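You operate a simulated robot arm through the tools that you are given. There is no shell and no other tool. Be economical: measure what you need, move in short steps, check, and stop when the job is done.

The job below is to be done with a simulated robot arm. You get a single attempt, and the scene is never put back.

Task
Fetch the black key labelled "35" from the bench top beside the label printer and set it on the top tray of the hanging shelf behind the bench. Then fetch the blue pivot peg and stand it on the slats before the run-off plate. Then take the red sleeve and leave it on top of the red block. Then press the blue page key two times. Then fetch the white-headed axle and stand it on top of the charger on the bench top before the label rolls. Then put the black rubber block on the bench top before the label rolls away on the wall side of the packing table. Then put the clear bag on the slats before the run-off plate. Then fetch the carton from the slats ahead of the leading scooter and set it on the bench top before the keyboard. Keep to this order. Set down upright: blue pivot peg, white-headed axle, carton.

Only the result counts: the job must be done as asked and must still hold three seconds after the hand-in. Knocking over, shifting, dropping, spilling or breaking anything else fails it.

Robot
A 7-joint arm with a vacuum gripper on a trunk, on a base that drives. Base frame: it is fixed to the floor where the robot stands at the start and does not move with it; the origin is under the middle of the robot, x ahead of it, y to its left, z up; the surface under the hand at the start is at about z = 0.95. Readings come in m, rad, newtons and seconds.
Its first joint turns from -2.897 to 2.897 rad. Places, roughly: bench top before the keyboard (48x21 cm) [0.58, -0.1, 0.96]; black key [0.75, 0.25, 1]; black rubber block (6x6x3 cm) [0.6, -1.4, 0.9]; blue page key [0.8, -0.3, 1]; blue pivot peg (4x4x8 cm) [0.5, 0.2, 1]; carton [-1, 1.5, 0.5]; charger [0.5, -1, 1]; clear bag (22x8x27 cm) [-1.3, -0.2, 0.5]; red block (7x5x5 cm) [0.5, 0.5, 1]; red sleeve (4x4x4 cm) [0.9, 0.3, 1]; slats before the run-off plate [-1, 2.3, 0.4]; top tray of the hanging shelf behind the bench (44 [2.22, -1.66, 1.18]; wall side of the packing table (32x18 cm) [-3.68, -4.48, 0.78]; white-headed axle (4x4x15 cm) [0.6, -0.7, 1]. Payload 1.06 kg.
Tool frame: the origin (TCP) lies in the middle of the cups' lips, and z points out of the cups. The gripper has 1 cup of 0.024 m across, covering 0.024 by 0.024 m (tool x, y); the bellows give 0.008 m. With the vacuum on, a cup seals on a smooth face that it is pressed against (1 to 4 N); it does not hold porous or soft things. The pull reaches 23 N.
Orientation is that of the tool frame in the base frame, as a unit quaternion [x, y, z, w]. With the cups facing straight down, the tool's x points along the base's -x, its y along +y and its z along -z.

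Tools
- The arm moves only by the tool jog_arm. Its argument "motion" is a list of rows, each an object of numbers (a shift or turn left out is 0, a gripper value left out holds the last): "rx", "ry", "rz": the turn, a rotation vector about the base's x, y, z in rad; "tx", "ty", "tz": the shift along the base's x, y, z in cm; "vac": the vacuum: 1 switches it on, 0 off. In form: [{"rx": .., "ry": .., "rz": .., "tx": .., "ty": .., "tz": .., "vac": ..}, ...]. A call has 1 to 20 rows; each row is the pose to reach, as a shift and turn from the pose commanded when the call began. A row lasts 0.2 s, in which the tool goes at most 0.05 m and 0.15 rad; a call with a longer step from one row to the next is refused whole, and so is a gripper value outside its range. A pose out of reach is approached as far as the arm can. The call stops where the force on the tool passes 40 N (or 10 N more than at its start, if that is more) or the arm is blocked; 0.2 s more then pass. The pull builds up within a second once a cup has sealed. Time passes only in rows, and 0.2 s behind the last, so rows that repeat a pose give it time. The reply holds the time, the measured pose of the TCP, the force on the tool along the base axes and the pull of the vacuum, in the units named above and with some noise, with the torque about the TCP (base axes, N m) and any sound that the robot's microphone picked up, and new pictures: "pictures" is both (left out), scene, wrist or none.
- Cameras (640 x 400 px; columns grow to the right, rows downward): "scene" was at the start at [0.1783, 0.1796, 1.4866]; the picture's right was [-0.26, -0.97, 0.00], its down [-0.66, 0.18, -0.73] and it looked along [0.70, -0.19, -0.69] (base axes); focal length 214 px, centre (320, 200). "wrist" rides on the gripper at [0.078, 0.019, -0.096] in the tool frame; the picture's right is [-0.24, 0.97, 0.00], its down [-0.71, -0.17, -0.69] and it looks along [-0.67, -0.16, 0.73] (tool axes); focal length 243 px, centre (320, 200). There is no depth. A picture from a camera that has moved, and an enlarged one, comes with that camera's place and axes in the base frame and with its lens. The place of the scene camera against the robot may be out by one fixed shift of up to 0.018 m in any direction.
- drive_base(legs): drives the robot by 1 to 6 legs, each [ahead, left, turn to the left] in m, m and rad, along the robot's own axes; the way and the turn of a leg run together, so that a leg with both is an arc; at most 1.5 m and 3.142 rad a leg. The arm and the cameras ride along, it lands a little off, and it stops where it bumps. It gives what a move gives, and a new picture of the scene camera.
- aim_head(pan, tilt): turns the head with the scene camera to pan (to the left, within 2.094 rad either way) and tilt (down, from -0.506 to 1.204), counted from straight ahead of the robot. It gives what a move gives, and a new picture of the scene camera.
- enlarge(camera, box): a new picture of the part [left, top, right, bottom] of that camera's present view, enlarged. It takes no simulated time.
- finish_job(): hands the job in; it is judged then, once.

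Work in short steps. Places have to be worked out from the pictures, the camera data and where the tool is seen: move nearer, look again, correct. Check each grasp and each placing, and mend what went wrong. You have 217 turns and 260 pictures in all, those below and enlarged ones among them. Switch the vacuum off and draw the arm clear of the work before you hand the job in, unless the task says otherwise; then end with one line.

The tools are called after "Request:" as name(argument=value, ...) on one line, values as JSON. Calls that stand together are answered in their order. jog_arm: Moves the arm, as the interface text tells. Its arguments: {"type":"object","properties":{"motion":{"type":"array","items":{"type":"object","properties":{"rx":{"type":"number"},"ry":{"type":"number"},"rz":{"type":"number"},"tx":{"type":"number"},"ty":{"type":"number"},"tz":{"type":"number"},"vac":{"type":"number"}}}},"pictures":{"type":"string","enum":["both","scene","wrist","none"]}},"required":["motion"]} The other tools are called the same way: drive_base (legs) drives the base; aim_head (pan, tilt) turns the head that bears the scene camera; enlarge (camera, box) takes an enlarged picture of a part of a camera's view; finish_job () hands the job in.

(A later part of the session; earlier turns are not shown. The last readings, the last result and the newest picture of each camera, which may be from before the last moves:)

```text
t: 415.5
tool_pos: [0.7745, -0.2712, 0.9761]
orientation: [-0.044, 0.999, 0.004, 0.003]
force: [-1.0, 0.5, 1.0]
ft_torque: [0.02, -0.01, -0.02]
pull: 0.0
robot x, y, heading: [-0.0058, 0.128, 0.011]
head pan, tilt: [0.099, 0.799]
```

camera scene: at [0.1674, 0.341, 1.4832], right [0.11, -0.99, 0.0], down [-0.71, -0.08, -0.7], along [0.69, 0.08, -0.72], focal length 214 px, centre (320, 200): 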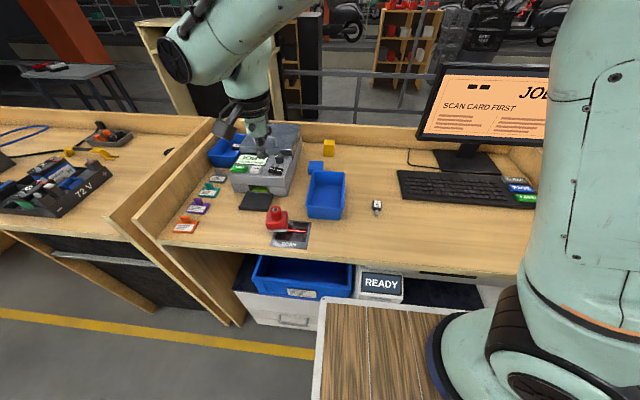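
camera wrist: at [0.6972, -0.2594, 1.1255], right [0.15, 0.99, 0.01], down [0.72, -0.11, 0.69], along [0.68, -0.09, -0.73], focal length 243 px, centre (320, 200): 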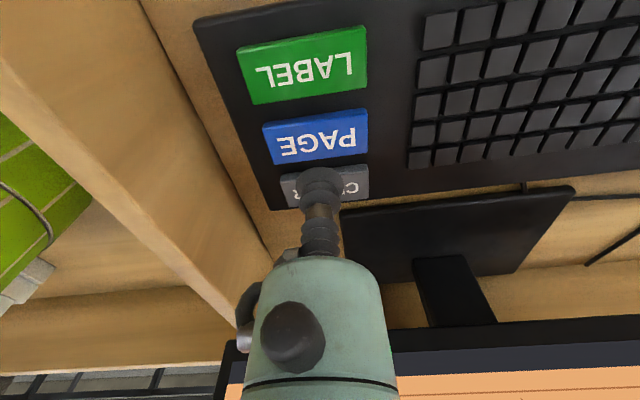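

Request:
jog_arm(motion=[{"tz": -0.2}, {"tz": -0.4}, {"tz": -0.4}], pictures="scene")

```text
t: 416.3
tool_pos: [0.775, -0.2718, 0.972]
orientation: [-0.044, 0.999, 0.005, 0.003]
force: [-0.2, 0.7, 1.3]
ft_torque: [-0.03, 0.02, 0.02]
pull: 0.0
robot x, y, heading: [-0.0099, 0.1298, 0.01]
head pan, tilt: [0.099, 0.799]
heard: click
camera scene: at [0.1672, 0.3407, 1.4832], right [0.11, -0.99, 0.0], down [-0.71, -0.08, -0.7], along [0.69, 0.08, -0.72], focal length 214 px, centre (320, 200)
```

scene: 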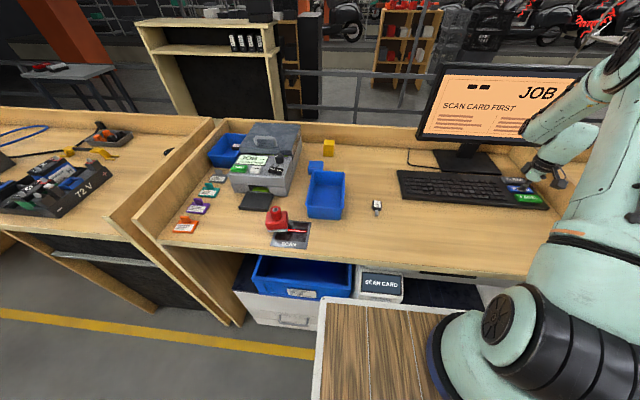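

Click heard: press one. I rise fully clear, then press again.

Request:
jog_arm(motion=[{"tz": 1}, {"tz": 2.5}, {"tz": 2.5}, {"tz": 2.5}], pictures="none")

Request:
jog_arm(motion=[{"tz": -1}, {"tz": -1.8}, {"tz": -2.2}, {"tz": -2.5}, {"tz": -2.5}], pictures="none")

```text
t: 417.3
tool_pos: [0.7755, -0.2703, 0.9975]
orientation: [-0.045, 0.999, 0.004, 0.002]
force: [0.1, 0.2, -0.4]
ft_torque: [0.06, -0.01, -0.01]
pull: 0.1
robot x, y, heading: [-0.0109, 0.127, 0.014]
head pan, tilt: [0.099, 0.799]
```

```text
t: 418.5
tool_pos: [0.7759, -0.2711, 0.9715]
orientation: [-0.044, 0.999, 0.005, 0.002]
force: [0.2, -1.7, 1.7]
ft_torque: [0.01, 0.01, -0.01]
pull: 0.1
robot x, y, heading: [-0.0078, 0.1285, 0.013]
head pan, tilt: [0.099, 0.799]
heard: click
```

Second click heard. I rise, tuck the arm and drive right to the section with the axle and charger.

Request:
jog_arm(motion=[{"tz": 2}, {"tz": 6}, {"tz": 10}, {"tz": 14}, {"tz": 18}, {"tz": 22}, {"tz": 26, "tx": -2}, {"tz": 29, "tx": -5}, {"tz": 32, "tx": -8}, {"tz": 35, "tx": -11}, {"tz": 38, "tx": -14, "ty": 2}, {"tz": 40, "tx": -17, "ty": 5}, {"tz": 42, "tx": -20, "ty": 8}, {"tz": 44, "tx": -23, "ty": 11}, {"tz": 45, "tx": -26, "ty": 14}, {"tz": 45, "tx": -28, "ty": 18}, {"tz": 45, "tx": -30, "ty": 22}, {"tz": 45, "tx": -30, "ty": 26}], pictures="none")

Request:
drive_base(legs=[[-0.07, 0, -0.012], [0, -1.08, 0]])

Request:
aim_head(pan=-0.1, tilt=0.8)

Request:
enlarge(camera="scene", box=[120, 120, 440, 320])

```text
t: 422.3
tool_pos: [0.4762, -0.012, 1.4204]
orientation: [-0.043, 0.999, 0.005, 0.001]
force: [0.5, -0.1, -0.7]
ft_torque: [0.02, 0.03, -0.05]
pull: 0.0
robot x, y, heading: [-0.0103, 0.1316, 0.013]
head pan, tilt: [0.099, 0.799]
```

```text
t: 428.5
tool_pos: [0.4016, -1.0943, 1.4212]
orientation: [-0.035, 0.999, 0.004, 0.003]
force: [-1.1, 0.5, 0.5]
ft_torque: [-0.01, 0.03, 0.0]
pull: 0.0
robot x, y, heading: [-0.0837, -0.943, 0.004]
head pan, tilt: [0.099, 0.799]
camera scene: at [0.0989, -0.7368, 1.4832], right [0.1, -1.0, 0.0], down [-0.71, -0.07, -0.7], along [0.69, 0.07, -0.72], focal length 214 px, centre (320, 200)
```

scene: 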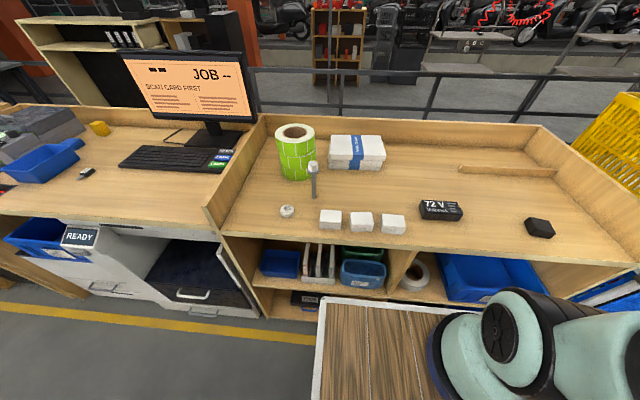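

```text
t: 429.2
tool_pos: [0.4015, -1.0945, 1.4205]
orientation: [-0.036, 0.999, 0.004, 0.002]
force: [-0.7, -0.7, 0.7]
ft_torque: [0.0, 0.0, -0.02]
pull: 0.0
robot x, y, heading: [-0.08, -0.9463, -0.007]
head pan, tilt: [-0.099, 0.799]
camera scene: at [0.0988, -0.7528, 1.4832], right [-0.1, -0.99, 0.0], down [-0.71, 0.07, -0.7], along [0.69, -0.07, -0.72], focal length 214 px, centre (320, 200)
```

scene: 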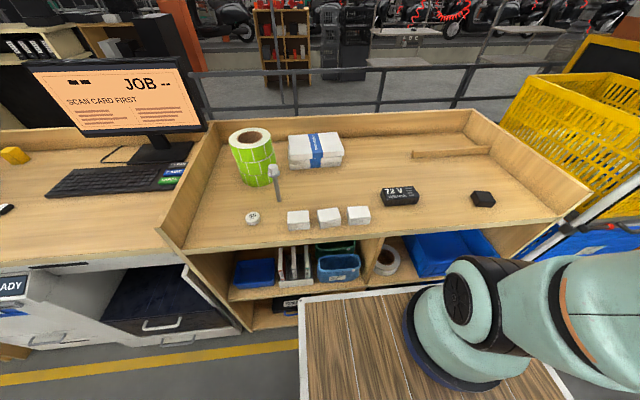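

```text
2.00 times, centred on (280, 220) of scene
camera zoom: at [0.0988, -0.7528, 1.4832], right [-0.1, -0.99, 0.0], down [-0.71, 0.07, -0.7], along [0.69, -0.07, -0.72], focal length 429 px, centre (400, 160)
```

zoom: 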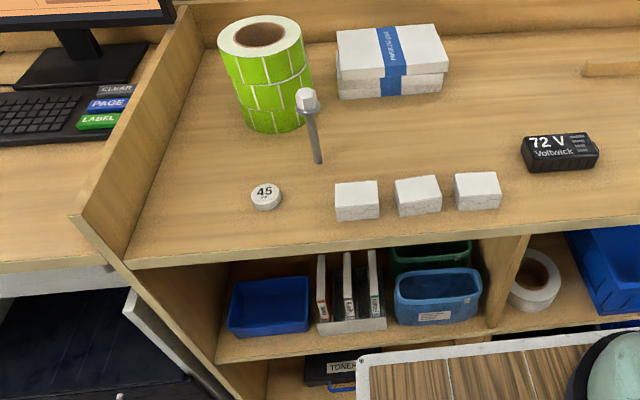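

I need to identify the charger with certainty; I enlarge the 72 V box and the white blocks.

Request:
enlarge(camera="scene", box=[368, 170, 448, 220])

Request:
enlarge(camera="scene", box=[270, 190, 390, 240])

```text
8.00 times, centred on (408, 195) of scene
camera zoom: at [0.0988, -0.7528, 1.4832], right [-0.1, -0.99, 0.0], down [-0.71, 0.07, -0.7], along [0.69, -0.07, -0.72], focal length 1716 px, centre (-384, 240)
```

zoom: 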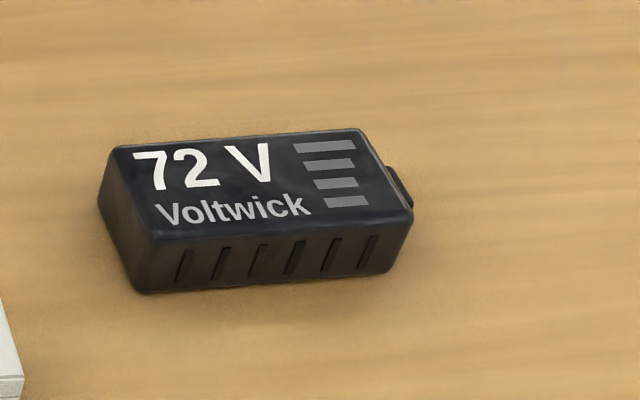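

```text
5.33 times, centred on (330, 215) of scene
camera zoom: at [0.0988, -0.7528, 1.4832], right [-0.1, -0.99, 0.0], down [-0.71, 0.07, -0.7], along [0.69, -0.07, -0.72], focal length 1144 px, centre (267, 120)
```

zoom: 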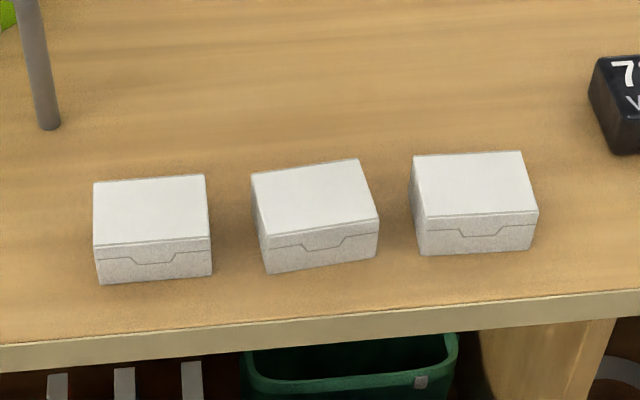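

The white ones are little cartons; the vented 72 V box is the charger. I move the tool above the axle for a closer look.

Request:
jog_arm(motion=[{"tx": 1, "ty": 4.5}, {"tx": 2, "ty": 9}, {"tx": 3, "ty": 13.5}, {"tx": 5, "ty": 18}, {"tx": 7, "ty": 22.5}, {"tx": 9, "ty": 27, "tz": -1}, {"tx": 11, "ty": 31, "tz": -3}, {"tx": 13.5, "ty": 35, "tz": -5}, {"tx": 16, "ty": 38.5, "tz": -7.5}, {"tx": 18.5, "ty": 41, "tz": -10.5}, {"tx": 20.5, "ty": 42.5, "tz": -14}, {"tx": 21, "ty": 42.5, "tz": -18}, {"tx": 21, "ty": 42.5, "tz": -20}, {"tx": 21, "ty": 42.5, "tz": -20}], pictures="wrist")

Request:
enlarge(camera="wrist", box=[240, 40, 400, 140])

```text
refused: row 6 steps farther than a row can; nothing moved
```

```text
4.00 times, centred on (320, 90) of wrist
camera zoom: at [0.3224, -1.0824, 1.5166], right [0.16, 0.99, 0.01], down [0.72, -0.13, 0.69], along [0.68, -0.11, -0.73], focal length 970 px, centre (320, 640)
```

zoom: 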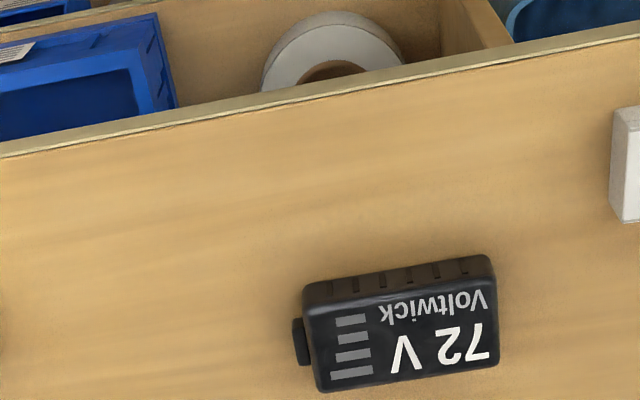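

Charger top centre ≈ (0.59, -1.073, 0.98). Now to the axle, with smaller steps.

Request:
jog_arm(motion=[{"tx": 1, "ty": 4.5}, {"tx": 2, "ty": 9}, {"tx": 3, "ty": 13.5}, {"tx": 5, "ty": 18}, {"tx": 7, "ty": 22.4}, {"tx": 9, "ty": 26.8}, {"tx": 11, "ty": 30.5, "tz": -2}, {"tx": 13, "ty": 34, "tz": -4}, {"tx": 15.5, "ty": 37.5, "tz": -6}, {"tx": 18, "ty": 40, "tz": -8.5}, {"tx": 20, "ty": 42, "tz": -12}, {"tx": 21, "ty": 42.5, "tz": -16}, {"tx": 21, "ty": 42.5, "tz": -20}, {"tx": 21, "ty": 42.5, "tz": -20}], pictures="wrist")

Request:
enlarge(camera="wrist", box=[240, 60, 400, 160])

```text
t: 432.2
tool_pos: [0.61, -0.6694, 1.2199]
orientation: [-0.036, 0.999, 0.004, 0.002]
force: [0.2, 0.1, 0.4]
ft_torque: [0.03, 0.0, -0.03]
pull: 0.0
robot x, y, heading: [-0.0786, -0.9447, -0.002]
head pan, tilt: [-0.099, 0.799]
camera wrist: at [0.5321, -0.6578, 1.3166], right [0.16, 0.99, 0.01], down [0.72, -0.13, 0.69], along [0.68, -0.11, -0.73], focal length 243 px, centre (320, 200)
```

wrist: 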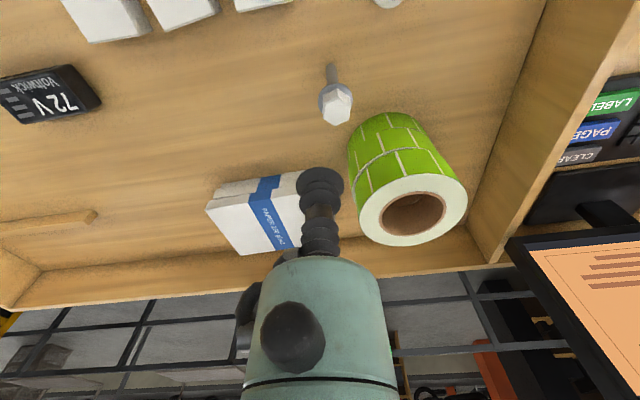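

```text
4.00 times, centred on (320, 110) of wrist
camera zoom: at [0.5321, -0.6578, 1.3166], right [0.16, 0.99, 0.01], down [0.72, -0.13, 0.69], along [0.68, -0.11, -0.73], focal length 970 px, centre (320, 560)
```

zoom: 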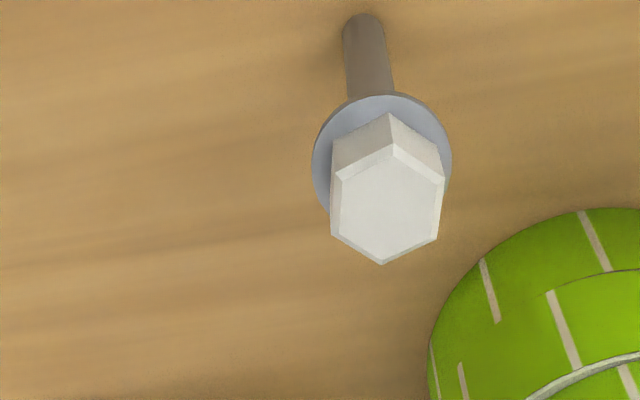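

Hex head with flat top, about 25 mm wide: needs exact centring. I move over it at z≈1.16.

Request:
jog_arm(motion=[{"tx": 0.8, "ty": 0.6, "tz": -3}, {"tx": 1.6, "ty": 1.25, "tz": -5.5}, {"tx": 1.6, "ty": 1.25, "tz": -6.5}, {"tx": 1.6, "ty": 1.25, "tz": -6.5}], pictures="wrist")

Request:
enlarge(camera="wrist", box=[240, 110, 400, 210])

```text
t: 433.2
tool_pos: [0.627, -0.6566, 1.1566]
orientation: [-0.036, 0.999, 0.004, 0.002]
force: [-0.3, 0.3, 0.2]
ft_torque: [0.03, 0.0, -0.03]
pull: 0.0
robot x, y, heading: [-0.0795, -0.9452, -0.007]
head pan, tilt: [-0.099, 0.799]
camera wrist: at [0.5475, -0.6448, 1.2517], right [0.16, 0.99, 0.01], down [0.72, -0.13, 0.69], along [0.68, -0.11, -0.73], focal length 243 px, centre (320, 200)
```

wrist: 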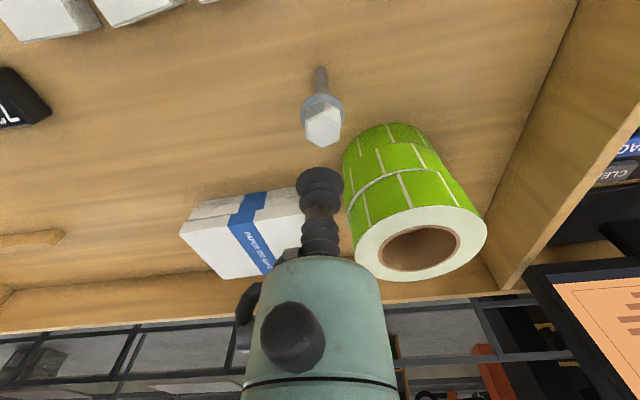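

```text
4.00 times, centred on (320, 160) of wrist
camera zoom: at [0.5475, -0.6448, 1.2517], right [0.16, 0.99, 0.01], down [0.72, -0.13, 0.69], along [0.68, -0.11, -0.73], focal length 970 px, centre (320, 360)
```

zoom: 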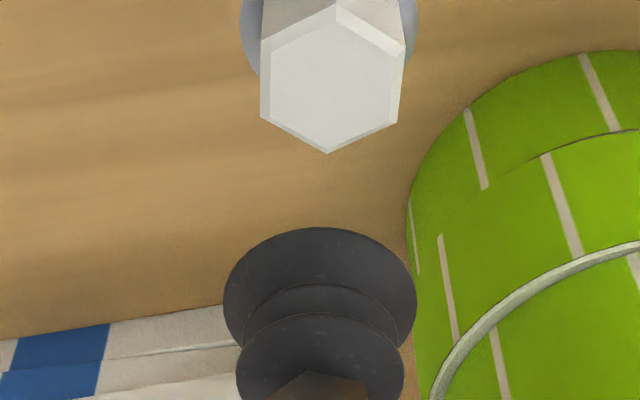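

Axle head top centre ≈ (0.628, -0.655, 1.097). I descend onto it with vacuum on.

Request:
jog_arm(motion=[{"tx": 0.05, "ty": 0.1, "tz": -2, "vac": 1}, {"tx": 0.05, "ty": 0.1, "tz": -4}, {"tx": 0.05, "ty": 0.1, "tz": -5}, {"tx": 0.05, "ty": 0.1, "tz": -5.4}, {"tx": 0.05, "ty": 0.1, "tz": -5.4}], pictures="none")

Request:
enlarge(camera="wrist", box=[240, 120, 400, 220])

```text
t: 434.4
tool_pos: [0.6275, -0.6552, 1.1017]
orientation: [-0.036, 0.999, 0.004, 0.003]
force: [0.0, 0.2, 0.7]
ft_torque: [0.02, -0.01, -0.01]
pull: 0.0
robot x, y, heading: [-0.0813, -0.9413, -0.003]
head pan, tilt: [-0.099, 0.799]
```

```text
4.00 times, centred on (320, 170) of wrist
camera zoom: at [0.5486, -0.6438, 1.1975], right [0.16, 0.99, 0.01], down [0.72, -0.13, 0.69], along [0.68, -0.11, -0.73], focal length 970 px, centre (320, 320)
```

zoom: 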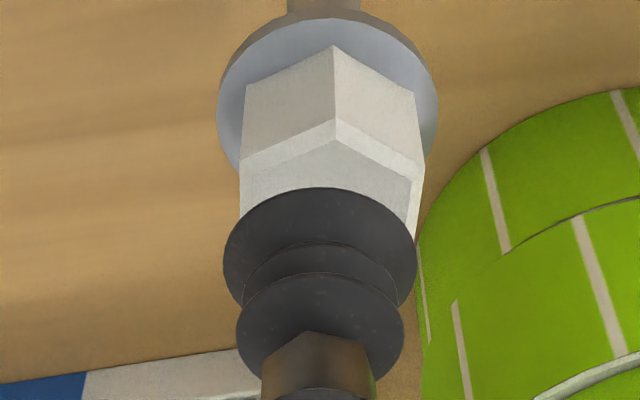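

Still just above. I lower 1 cm more and re-check the alignment.

Request:
jog_arm(motion=[{"tx": 0.2, "ty": 0.05, "tz": -0.4}, {"tx": 0.2, "ty": 0.05, "tz": -0.8}, {"tx": 0.2, "ty": 0.05, "tz": -0.8}], pictures="none")

Request:
enlarge(camera="wrist", box=[240, 120, 400, 220])

```text
t: 435.2
tool_pos: [0.6309, -0.6543, 1.093]
orientation: [-0.036, 0.999, 0.005, 0.004]
force: [0.3, 0.2, -0.6]
ft_torque: [0.0, 0.04, 0.02]
pull: 0.0
robot x, y, heading: [-0.0811, -0.9438, -0.006]
head pan, tilt: [-0.099, 0.799]
```

```text
4.00 times, centred on (320, 170) of wrist
camera zoom: at [0.5504, -0.6433, 1.1896], right [0.16, 0.99, 0.01], down [0.72, -0.13, 0.69], along [0.68, -0.11, -0.73], focal length 970 px, centre (320, 320)
```

zoom: 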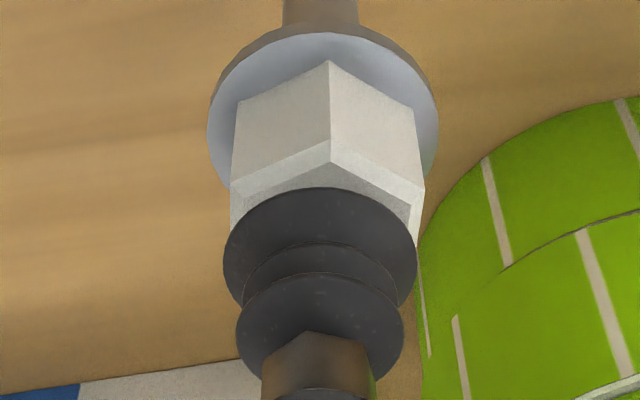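

Nearly aligned; I continue down gently until contact.

Request:
jog_arm(motion=[{"ty": 0.08, "tz": -0.2}, {"ty": 0.08, "tz": -0.4}, {"ty": 0.08, "tz": -0.5}, {"ty": 0.08, "tz": -0.5}, {"ty": 0.08, "tz": -0.5}, {"ty": 0.08, "tz": -0.5}], pictures="none")

```text
t: 436.6
tool_pos: [0.6303, -0.6542, 1.089]
orientation: [-0.036, 0.999, 0.004, 0.002]
force: [-0.6, -0.3, -1.1]
ft_torque: [0.0, 0.05, 0.02]
pull: 0.1
robot x, y, heading: [-0.0817, -0.9486, -0.001]
head pan, tilt: [-0.099, 0.799]
```

Request:
jog_arm(motion=[{"tz": -0.2}, {"tz": -0.4}, {"tz": -0.4}, {"tz": -0.4}, {"tz": -0.4}], pictures="none")

Request:
enlarge(camera="wrist", box=[240, 120, 400, 220])

```text
t: 437.8
tool_pos: [0.6287, -0.6554, 1.085]
orientation: [-0.036, 0.999, 0.005, 0.003]
force: [0.5, 0.4, 0.1]
ft_torque: [0.01, -0.03, -0.01]
pull: 0.1
robot x, y, heading: [-0.0798, -0.9469, -0.007]
head pan, tilt: [-0.099, 0.799]
```

```text
4.00 times, centred on (320, 170) of wrist
camera zoom: at [0.5509, -0.6428, 1.1805], right [0.16, 0.99, 0.01], down [0.72, -0.13, 0.69], along [0.68, -0.11, -0.73], focal length 970 px, centre (320, 320)
```

zoom: 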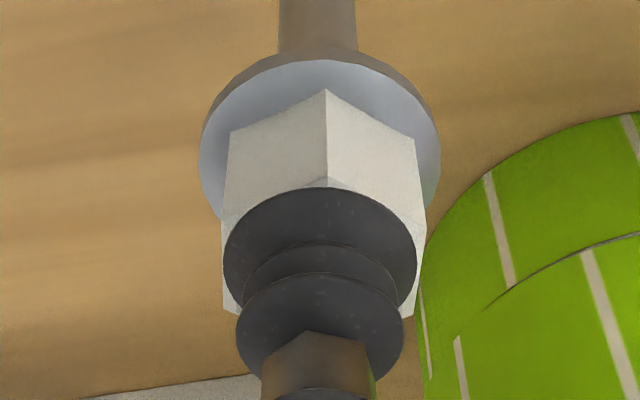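

Request:
jog_arm(motion=[{"tx": 0.1, "tz": -0.2}, {"tx": 0.1, "tz": -0.4}, {"tx": 0.1, "tz": -0.4}, {"tx": 0.1, "tz": -0.4}, {"tx": 0.1, "tz": -0.4}], pictures="none")

```text
t: 439.0
tool_pos: [0.6309, -0.6531, 1.0807]
orientation: [-0.036, 0.999, 0.004, 0.003]
force: [0.0, -0.5, 0.5]
ft_torque: [0.02, 0.03, 0.03]
pull: 0.2
robot x, y, heading: [-0.084, -0.9451, -0.003]
head pan, tilt: [-0.099, 0.799]
```

Request:
jog_arm(motion=[{"tz": -0.2, "vac": 1}, {"tz": -0.4}, {"tz": -0.5}, {"tz": -0.5}, {"tz": -0.5}], pictures="none")

Request:
enlarge(camera="wrist", box=[240, 120, 400, 220])

Request:
enlarge(camera="scene", box=[220, 120, 340, 220])

```text
t: 440.2
tool_pos: [0.6314, -0.6547, 1.0767]
orientation: [-0.036, 0.999, 0.005, 0.002]
force: [0.2, -0.3, 2.0]
ft_torque: [-0.05, 0.0, -0.04]
pull: 0.1
robot x, y, heading: [-0.0814, -0.9474, -0.005]
head pan, tilt: [-0.099, 0.799]
```

```text
4.00 times, centred on (320, 170) of wrist
camera zoom: at [0.5522, -0.6425, 1.1719], right [0.16, 0.99, 0.01], down [0.72, -0.13, 0.69], along [0.68, -0.11, -0.73], focal length 970 px, centre (320, 320)
```

zoom: 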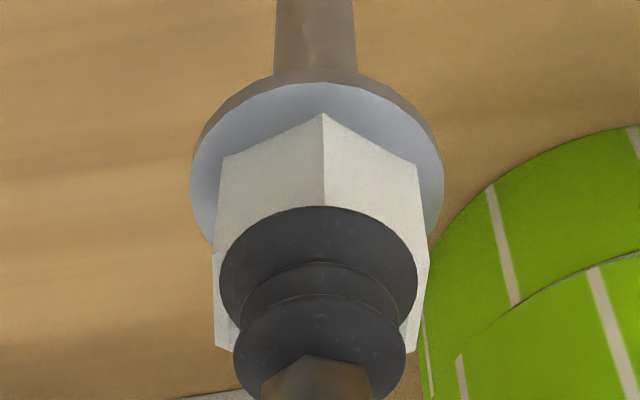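

```text
4.00 times, centred on (280, 170) of scene
camera zoom: at [0.0987, -0.7528, 1.4832], right [-0.1, -0.99, 0.0], down [-0.71, 0.07, -0.7], along [0.69, -0.07, -0.72], focal length 858 px, centre (480, 320)
```

zoom: 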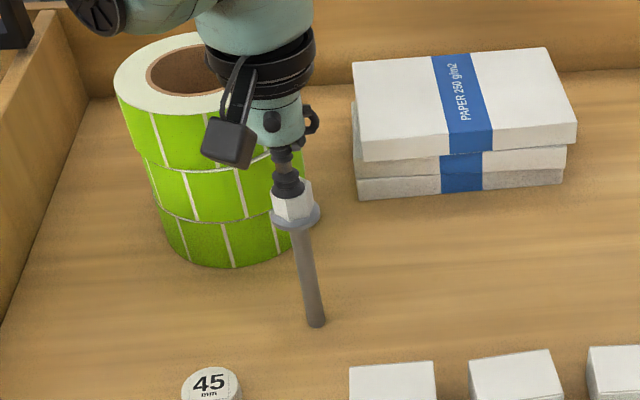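

Contact starts at z≈1.078, but the cup is ~4 mm too far toward -x. I lift slightly, shift +0.4 cm and press again.

Request:
jog_arm(motion=[{"tz": 0.8}, {"tz": 0.8, "tx": 0.4}, {"tz": 0.4, "tx": 0.4}, {"tz": 0.1, "tx": 0.4}, {"tz": -0.1, "tx": 0.4}, {"tz": -0.2, "tx": 0.4}, {"tz": -0.2, "tx": 0.4}], pictures="none")

Request:
enlarge(camera="wrist", box=[240, 120, 400, 220])

```text
t: 441.8
tool_pos: [0.6342, -0.6536, 1.0741]
orientation: [-0.036, 0.999, 0.004, 0.002]
force: [0.7, 0.4, 15.3]
ft_torque: [-0.04, 0.03, -0.01]
pull: 22.9
robot x, y, heading: [-0.0836, -0.9456, -0.005]
head pan, tilt: [-0.099, 0.799]
```

```text
4.00 times, centred on (320, 170) of wrist
camera zoom: at [0.5554, -0.6426, 1.17], right [0.16, 0.99, 0.01], down [0.72, -0.13, 0.69], along [0.68, -0.11, -0.73], focal length 970 px, centre (320, 320)
```

zoom: 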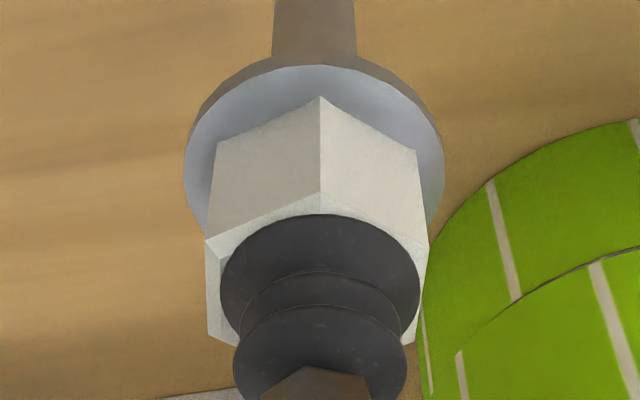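

Sealed. Lift straight up, then carry over to the charger.

Request:
jog_arm(motion=[{"tz": 0.5}, {"tz": 4}, {"tz": 8.5}, {"tz": 13}, {"tz": 17}, {"tz": 20}, {"tz": 20, "ty": -4}, {"tz": 20, "ty": -8.5, "tx": -0.5}, {"tz": 20, "ty": -13, "tx": -1}, {"tz": 20, "ty": -17.5, "tx": -1.5}, {"tz": 20, "ty": -22, "tx": -2}, {"tz": 20, "ty": -26.5, "tx": -2.5}, {"tz": 20, "ty": -31, "tx": -3}, {"tz": 20, "ty": -35.5, "tx": -3.5}, {"tz": 20, "ty": -39.5, "tx": -4}, {"tz": 19, "ty": -42, "tx": -4.5}, {"tz": 17, "ty": -42, "tx": -4.5}, {"tz": 17, "ty": -42, "tx": -4.5}], pictures="both")

Request:
enlarge(camera="wrist", box=[240, 0, 400, 100])

```text
t: 445.6
tool_pos: [0.5906, -1.0742, 1.2447]
orientation: [-0.037, 0.999, 0.004, 0.002]
force: [0.1, -0.3, -2.5]
ft_torque: [0.02, 0.06, 0.0]
pull: 23.1
robot x, y, heading: [-0.0842, -0.9391, -0.005]
head pan, tilt: [-0.099, 0.799]
camera scene: at [0.0988, -0.7528, 1.4832], right [-0.1, -0.99, 0.0], down [-0.71, 0.07, -0.7], along [0.69, -0.07, -0.72], focal length 214 px, centre (320, 200)
camera wrist: at [0.5115, -1.0628, 1.3389], right [0.16, 0.99, 0.01], down [0.72, -0.13, 0.69], along [0.68, -0.11, -0.73], focal length 243 px, centre (320, 200)
```

scene: 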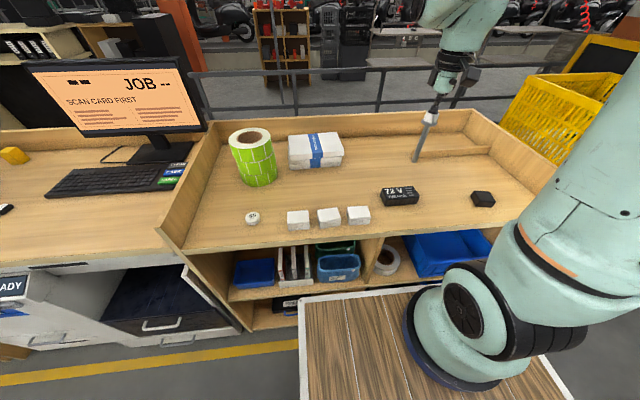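
wrist: 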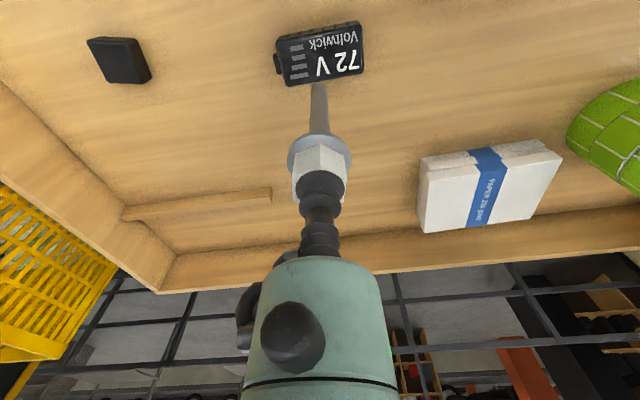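

```text
4.00 times, centred on (320, 50) of wrist
camera zoom: at [0.5115, -1.0628, 1.3389], right [0.16, 0.99, 0.01], down [0.72, -0.13, 0.69], along [0.68, -0.11, -0.73], focal length 970 px, centre (320, 800)
```

zoom: 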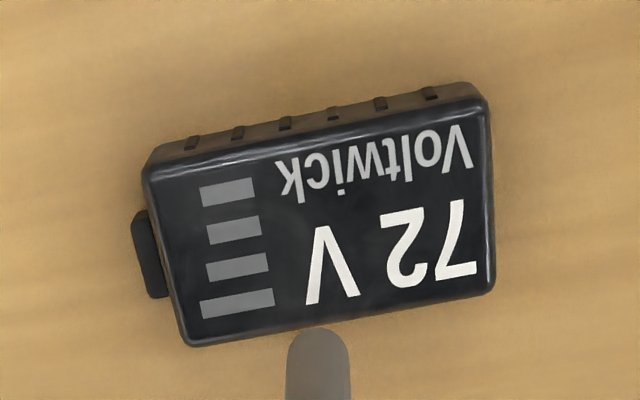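

Charger top centre (0.592, -1.070). I lower toward it.

Request:
jog_arm(motion=[{"tx": 0.1, "ty": 0.4, "tz": -3}, {"tx": 0.1, "ty": 0.4, "tz": -6}, {"tx": 0.1, "ty": 0.4, "tz": -8.5}, {"tx": 0.1, "ty": 0.4, "tz": -10}, {"tx": 0.1, "ty": 0.4, "tz": -10}], pictures="wrist")

Request:
enlarge(camera="scene", box=[360, 100, 460, 220])

```text
t: 446.8
tool_pos: [0.5906, -1.0703, 1.144]
orientation: [-0.036, 0.999, 0.005, 0.002]
force: [-0.4, -0.2, -1.6]
ft_torque: [0.01, 0.02, 0.02]
pull: 22.9
robot x, y, heading: [-0.0816, -0.9461, -0.002]
head pan, tilt: [-0.099, 0.799]
camera wrist: at [0.5119, -1.0588, 1.2391], right [0.16, 0.99, 0.01], down [0.72, -0.13, 0.69], along [0.68, -0.11, -0.73], focal length 243 px, centre (320, 200)
```

wrist: 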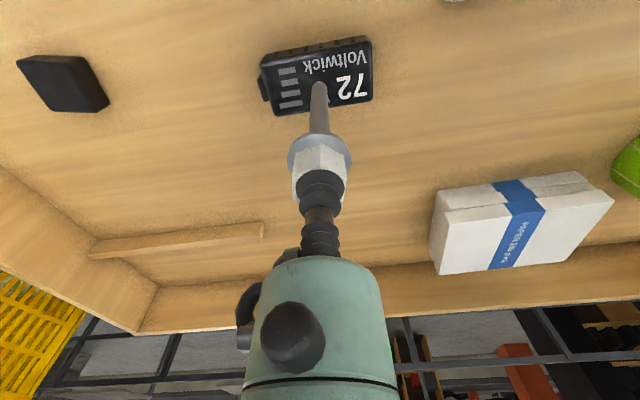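

```text
3.33 times, centred on (410, 160) of scene
camera zoom: at [0.0988, -0.7528, 1.4832], right [-0.1, -0.99, 0.0], down [-0.71, 0.07, -0.7], along [0.69, -0.07, -0.72], focal length 715 px, centre (20, 333)
```

zoom: 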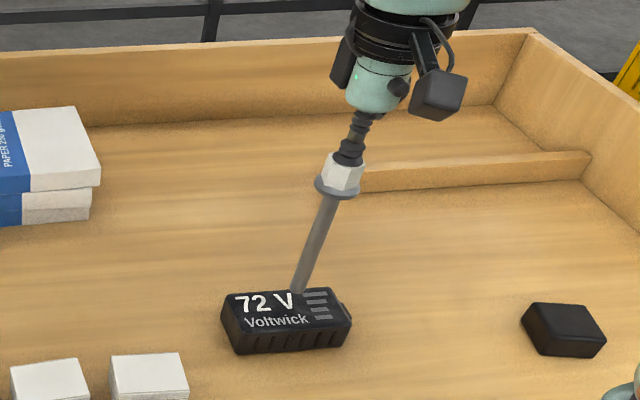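

Request:
jog_arm(motion=[{"tz": -0.8}, {"tz": -1.5}, {"tz": -2}, {"tz": -2.4}, {"tz": -2.4}], pictures="none")

```text
t: 448.0
tool_pos: [0.5913, -1.0703, 1.1194]
orientation: [-0.036, 0.999, 0.005, 0.002]
force: [-1.3, 0.3, -1.6]
ft_torque: [0.02, 0.0, 0.02]
pull: 22.4
robot x, y, heading: [-0.0806, -0.9477, -0.003]
head pan, tilt: [-0.099, 0.799]
```

Request:
jog_arm(motion=[{"tz": -0.3}, {"tz": -0.6}, {"tz": -0.9}, {"tz": -0.9}], pictures="none")

```text
t: 449.0
tool_pos: [0.5904, -1.0709, 1.1113]
orientation: [-0.037, 0.999, 0.005, 0.002]
force: [0.6, 0.3, 17.4]
ft_torque: [0.0, -0.02, 0.01]
pull: 22.9
robot x, y, heading: [-0.0834, -0.9457, -0.002]
head pan, tilt: [-0.099, 0.799]
```

Contact. I ease off, release and rise slowly.

Request:
jog_arm(motion=[{"tz": 0.2}, {"tz": 0.4}, {"tz": 0.4, "vac": 0}, {"tz": 0.4}, {"tz": 0.4}, {"tz": 0.4}, {"tz": 0.5}, {"tz": 0.8}, {"tz": 1.4}, {"tz": 2.5}, {"tz": 5}, {"tz": 9}, {"tz": 13}], pictures="wrist")

Request:
enlarge(camera="scene", box=[360, 100, 460, 220])

```text
t: 451.8
tool_pos: [0.5912, -1.0708, 1.2406]
orientation: [-0.035, 0.999, 0.004, 0.001]
force: [-0.9, 0.5, -0.9]
ft_torque: [0.0, 0.04, 0.0]
pull: 0.1
robot x, y, heading: [-0.0794, -0.9484, -0.004]
head pan, tilt: [-0.099, 0.799]
camera wrist: at [0.5127, -1.0584, 1.3367], right [0.16, 0.99, 0.01], down [0.72, -0.13, 0.69], along [0.68, -0.11, -0.73], focal length 243 px, centre (320, 200)
```

wrist: 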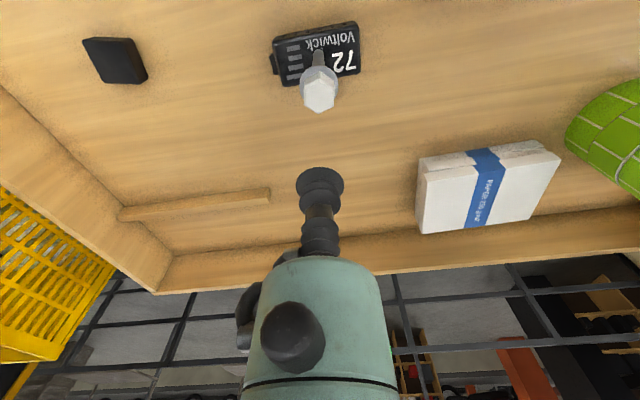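

```text
3.33 times, centred on (410, 160) of scene
camera zoom: at [0.0991, -0.7528, 1.4832], right [-0.1, -0.99, 0.0], down [-0.71, 0.07, -0.7], along [0.69, -0.07, -0.72], focal length 715 px, centre (20, 333)
```

zoom: 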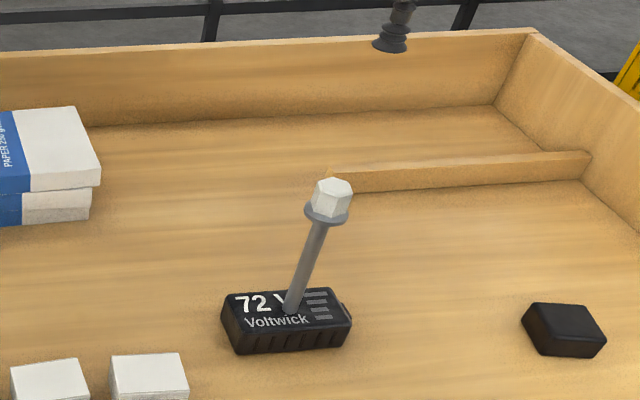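

The axle stands on the charger. Next the black rubber block near (0.555, -1.34); I move above it.

Request:
jog_arm(motion=[{"ty": -4.5}, {"ty": -9}, {"ty": -13.5, "tx": -0.5}, {"ty": -18, "tx": -1.5}, {"ty": -22.5, "tx": -2.5, "tz": -1}, {"ty": -25.5, "tx": -3.5, "tz": -4}, {"ty": -27, "tx": -3.6, "tz": -8}, {"ty": -27, "tx": -3.6, "tz": -12}, {"ty": -27, "tx": -3.6, "tz": -14}, {"ty": -27, "tx": -3.6, "tz": -14}], pictures="wrist")

Request:
enlarge(camera="wrist", box=[240, 30, 400, 130])

```text
t: 454.0
tool_pos: [0.5548, -1.34, 1.1011]
orientation: [-0.035, 0.999, 0.004, 0.002]
force: [0.7, 0.6, -0.5]
ft_torque: [0.02, -0.01, -0.01]
pull: 0.1
robot x, y, heading: [-0.0787, -0.9452, -0.005]
head pan, tilt: [-0.099, 0.799]
camera wrist: at [0.4762, -1.328, 1.1969], right [0.16, 0.99, 0.01], down [0.72, -0.13, 0.69], along [0.68, -0.11, -0.73], focal length 243 px, centre (320, 200)
```

wrist: 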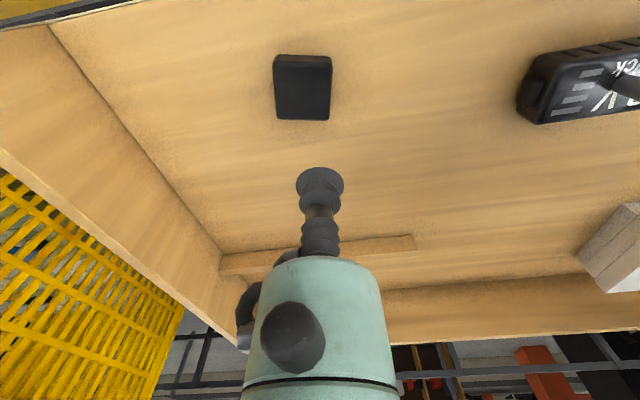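

```text
4.00 times, centred on (320, 80) of wrist
camera zoom: at [0.4762, -1.328, 1.1969], right [0.16, 0.99, 0.01], down [0.72, -0.13, 0.69], along [0.68, -0.11, -0.73], focal length 970 px, centre (320, 680)
```

zoom: 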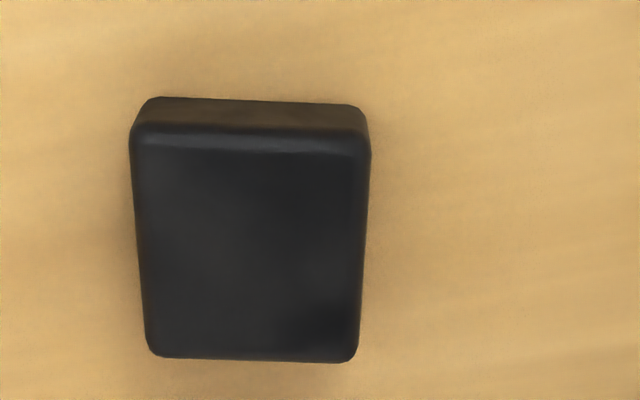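

Block top centre ≈ (0.551, -1.354). I descend with vacuum on.

Request:
jog_arm(motion=[{"tx": -0.4, "ty": -1.4, "tz": -4, "vac": 1}, {"tx": -0.4, "ty": -1.4, "tz": -8}, {"tx": -0.4, "ty": -1.4, "tz": -10.5}, {"tx": -0.4, "ty": -1.4, "tz": -11.5}, {"tx": -0.4, "ty": -1.4, "tz": -12}, {"tx": -0.4, "ty": -1.4, "tz": -12}], pictures="none")

```text
t: 455.4
tool_pos: [0.5515, -1.3545, 0.9805]
orientation: [-0.036, 0.999, 0.004, 0.003]
force: [-0.3, 0.3, 0.1]
ft_torque: [0.0, -0.06, 0.0]
pull: 0.1
robot x, y, heading: [-0.0798, -0.9437, -0.002]
head pan, tilt: [-0.099, 0.799]
```

Request:
jog_arm(motion=[{"tz": -0.3}, {"tz": -0.6}, {"tz": -0.9}, {"tz": -0.9}, {"tz": -0.9}], pictures="none")

```text
t: 456.6
tool_pos: [0.552, -1.3554, 0.972]
orientation: [-0.035, 0.999, 0.005, 0.003]
force: [-1.1, 0.0, 0.4]
ft_torque: [-0.02, 0.03, 0.03]
pull: 0.1
robot x, y, heading: [-0.0823, -0.948, -0.005]
head pan, tilt: [-0.099, 0.799]
```

Request:
jog_arm(motion=[{"tz": -0.2}, {"tz": -0.4}, {"tz": -0.5}, {"tz": -0.5}, {"tz": -0.5}], pictures="none")

```text
t: 457.8
tool_pos: [0.5506, -1.3546, 0.9672]
orientation: [-0.035, 0.999, 0.004, 0.002]
force: [-1.3, 0.0, -0.2]
ft_torque: [0.0, 0.01, -0.01]
pull: 0.0
robot x, y, heading: [-0.0791, -0.9454, -0.004]
head pan, tilt: [-0.099, 0.799]
```

Request:
jog_arm(motion=[{"tz": -0.2}, {"tz": -0.4}, {"tz": -0.6}, {"tz": -0.7}, {"tz": -0.7}], pictures="wrist")

```text
t: 459.0
tool_pos: [0.5508, -1.3543, 0.9607]
orientation: [-0.035, 0.999, 0.004, 0.002]
force: [0.5, 2.6, 3.8]
ft_torque: [-0.01, -0.02, 0.01]
pull: 22.4
robot x, y, heading: [-0.0798, -0.9475, -0.006]
head pan, tilt: [-0.099, 0.799]
camera wrist: at [0.4719, -1.3426, 1.0557], right [0.16, 0.99, 0.01], down [0.72, -0.13, 0.69], along [0.68, -0.11, -0.73], focal length 243 px, centre (320, 200)
```

wrist: 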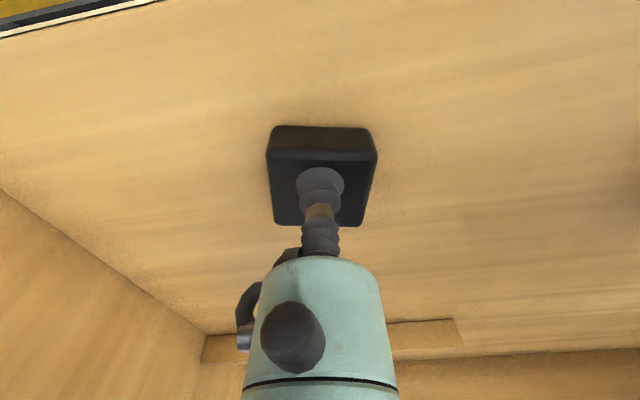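

Sealed. Lift, tuck and drive right out of the aisle toward the packing table.

Request:
jog_arm(motion=[{"tz": 0.5}, {"tz": 4}, {"tz": 8.5}, {"tz": 13}, {"tz": 17.5}, {"tz": 22}, {"tz": 26.5}, {"tz": 31}, {"tz": 34, "ty": 3}, {"tz": 37, "ty": 6, "tx": -2}, {"tz": 40, "ty": 9, "tx": -4}, {"tz": 43, "ty": 12, "tx": -6}, {"tz": 45, "ty": 16, "tx": -8}, {"tz": 46, "ty": 20, "tx": -10}, {"tz": 46, "ty": 24, "tx": -12}, {"tz": 46, "ty": 28, "tx": -14}, {"tz": 46, "ty": 32, "tx": -15}], pictures="wrist")

Request:
drive_base(legs=[[0, -1.5, 0.005], [0, -1.5, 0], [0, -0.1, 0]])

```text
t: 462.6
tool_pos: [0.3999, -1.0335, 1.4189]
orientation: [-0.036, 0.999, 0.004, 0.001]
force: [-0.2, -0.7, -0.2]
ft_torque: [0.02, 0.01, 0.0]
pull: 22.7
robot x, y, heading: [-0.0813, -0.9457, -0.001]
head pan, tilt: [-0.099, 0.799]
camera wrist: at [0.3209, -1.0225, 1.5156], right [0.17, 0.99, 0.01], down [0.72, -0.13, 0.69], along [0.68, -0.11, -0.73], focal length 243 px, centre (320, 200)
```

wrist: 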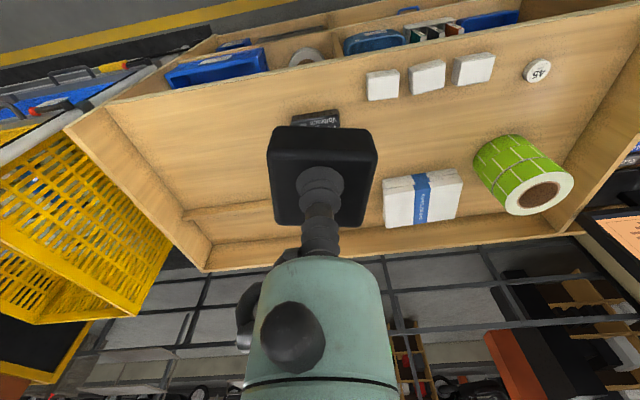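

```text
t: 466.9
tool_pos: [0.3969, -1.8439, 1.4206]
orientation: [-0.042, 0.999, 0.007, 0.001]
force: [-0.3, -0.2, -1.1]
ft_torque: [0.0, 0.0, -0.01]
pull: 22.7
robot x, y, heading: [-0.0822, -1.7568, -0.006]
head pan, tilt: [-0.099, 0.799]
stopped in leg 1: the force on the tool passed its limit at 47 N (the readings are from after the stop); the commanded pose is now the measured one
camera scene: at [0.0958, -1.5662, 1.4832], right [-0.1, -0.99, 0.0], down [-0.71, 0.07, -0.7], along [0.69, -0.07, -0.72], focal length 214 px, centre (320, 200)
```

scene: 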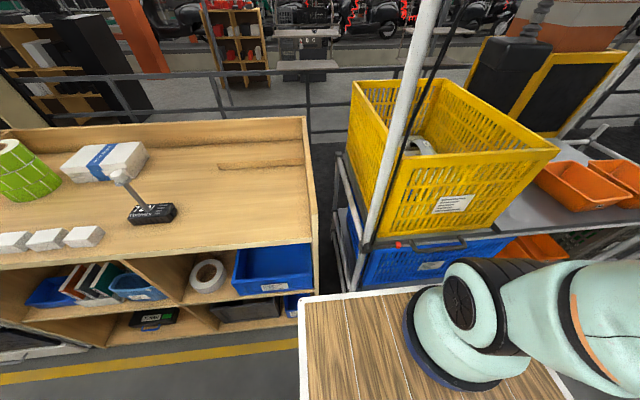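

The block touched the rack's yellow bar end (still held). I back off, pull the tool in further, and continue.

Request:
drive_base(legs=[[0, 0.12, 0]])

Request:
jog_arm(motion=[{"tx": -3, "ty": 0}, {"tx": -6, "ty": 0}, {"tx": -9, "ty": 1}, {"tx": -12, "ty": 2}, {"tx": -14, "ty": 3}, {"tx": -14, "ty": 3}], pictures="wrist")

```text
t: 468.1
tool_pos: [0.3972, -1.7223, 1.4204]
orientation: [-0.043, 0.999, 0.006, 0.002]
force: [-0.5, -1.0, -1.1]
ft_torque: [0.04, 0.03, 0.0]
pull: 22.3
robot x, y, heading: [-0.0838, -1.6377, 0.002]
head pan, tilt: [-0.099, 0.799]
camera scene: at [0.0956, -1.445, 1.4832], right [-0.1, -0.99, 0.0], down [-0.71, 0.07, -0.7], along [0.69, -0.07, -0.72], focal length 214 px, centre (320, 200)
```

scene: 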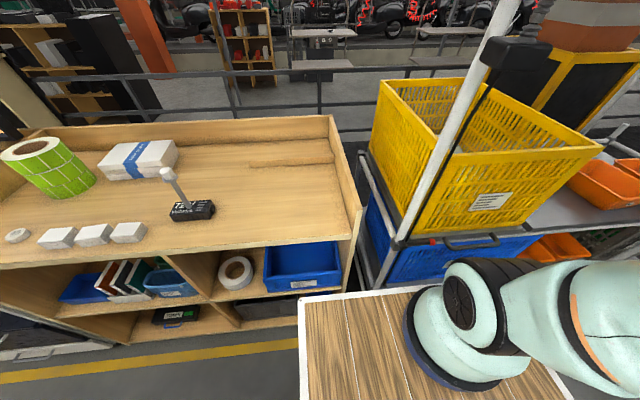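

```text
t: 469.6
tool_pos: [0.2575, -1.6921, 1.4191]
orientation: [-0.043, 0.999, 0.006, 0.001]
force: [-0.3, -0.2, -1.1]
ft_torque: [0.0, 0.03, 0.04]
pull: 23.1
robot x, y, heading: [-0.0788, -1.6386, -0.002]
head pan, tilt: [-0.099, 0.799]
camera wrist: at [0.1787, -1.6818, 1.515], right [0.15, 0.99, 0.01], down [0.72, -0.12, 0.69], along [0.68, -0.1, -0.73], focal length 243 px, centre (320, 200)
```

wrist: 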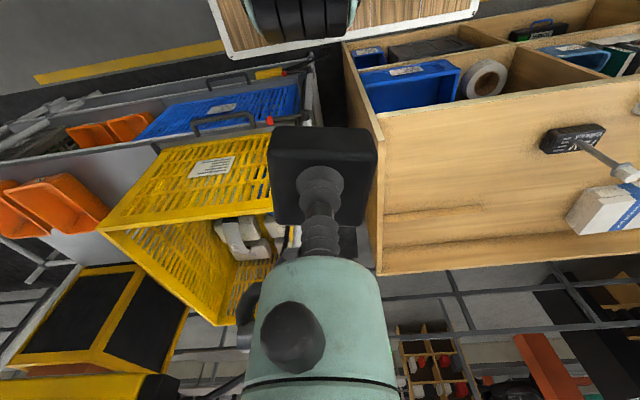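

Request:
drive_base(legs=[[0, -1.5, 0], [0, -1.0, 0]])

Request:
aim_head(pan=-2.09, tilt=0.4)

```text
t: 481.7
tool_pos: [0.3002, -4.1726, 1.4192]
orientation: [-0.057, 0.998, 0.007, 0.001]
force: [-0.5, -0.3, -0.9]
ft_torque: [0.03, 0.02, 0.02]
pull: 23.0
robot x, y, heading: [-0.0434, -4.128, 0.03]
head pan, tilt: [-0.099, 0.799]
camera scene: at [0.1308, -3.9295, 1.4832], right [-0.07, -1.0, 0.0], down [-0.72, 0.05, -0.7], along [0.7, -0.05, -0.72], focal length 214 px, centre (320, 200)
```

scene: 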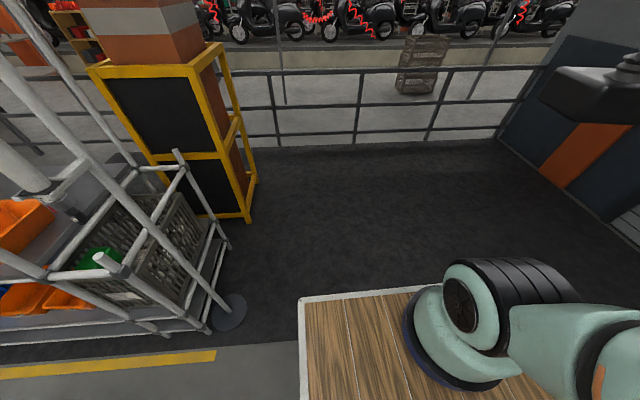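

```text
t: 483.6
tool_pos: [0.3012, -4.1717, 1.4198]
orientation: [-0.058, 0.998, 0.005, 0.001]
force: [-0.4, -0.3, -1.0]
ft_torque: [-0.02, 0.03, 0.01]
pull: 22.9
robot x, y, heading: [-0.0417, -4.1298, 0.031]
head pan, tilt: [-2.089, 0.4]
camera scene: at [0.0069, -4.0057, 1.5183], right [-0.88, 0.47, 0.0], down [0.18, 0.34, -0.92], along [-0.43, -0.81, -0.39], focal length 214 px, centre (320, 200)
```

scene: 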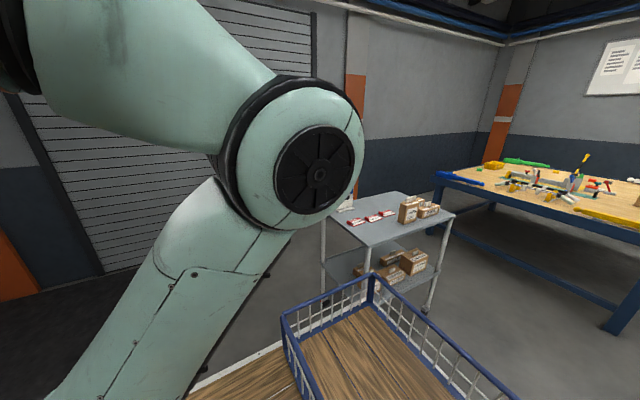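

I turn around to face the packing table.

Request:
drive_base(legs=[[0, 0, 3.11]])

Request:
aim_head(pan=0.15, tilt=0.35)

```text
t: 491.4
tool_pos: [-0.3848, -4.0788, 1.4193]
orientation: [0.999, 0.051, -0.002, 0.006]
force: [-0.2, 0.2, -1.1]
ft_torque: [0.0, -0.01, 0.03]
pull: 23.0
robot x, y, heading: [-0.0419, -4.1293, -3.129]
head pan, tilt: [-2.089, 0.4]
camera scene: at [-0.0957, -4.267, 1.5183], right [0.88, -0.48, 0.0], down [-0.19, -0.34, -0.92], along [0.44, 0.81, -0.39], focal length 214 px, centre (320, 200)
```

scene: 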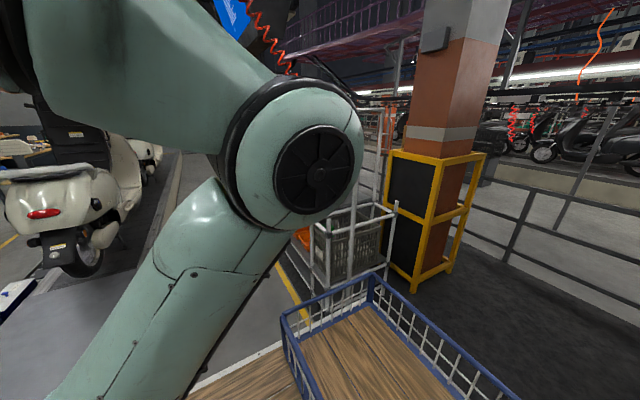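

```text
t: 493.4
tool_pos: [-0.3848, -4.0784, 1.4186]
orientation: [0.999, 0.05, -0.002, 0.006]
force: [0.5, -0.6, -0.9]
ft_torque: [0.01, -0.02, 0.02]
pull: 22.8
robot x, y, heading: [-0.0417, -4.1225, -3.131]
head pan, tilt: [0.15, 0.351]
camera scene: at [-0.2323, -4.3634, 1.5229], right [-0.16, 0.99, 0.0], down [0.34, 0.06, -0.94], along [-0.93, -0.15, -0.34], focal length 214 px, centre (320, 200)
```

scene: 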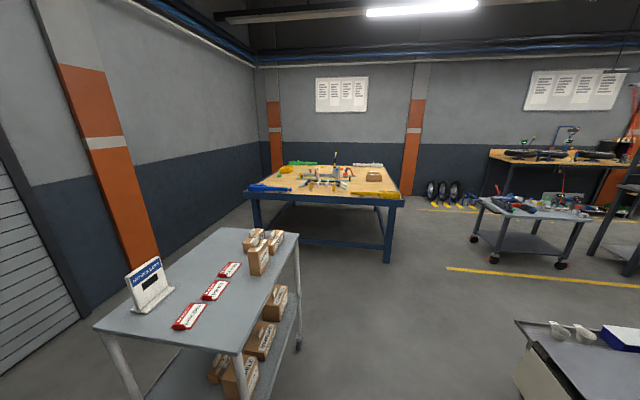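

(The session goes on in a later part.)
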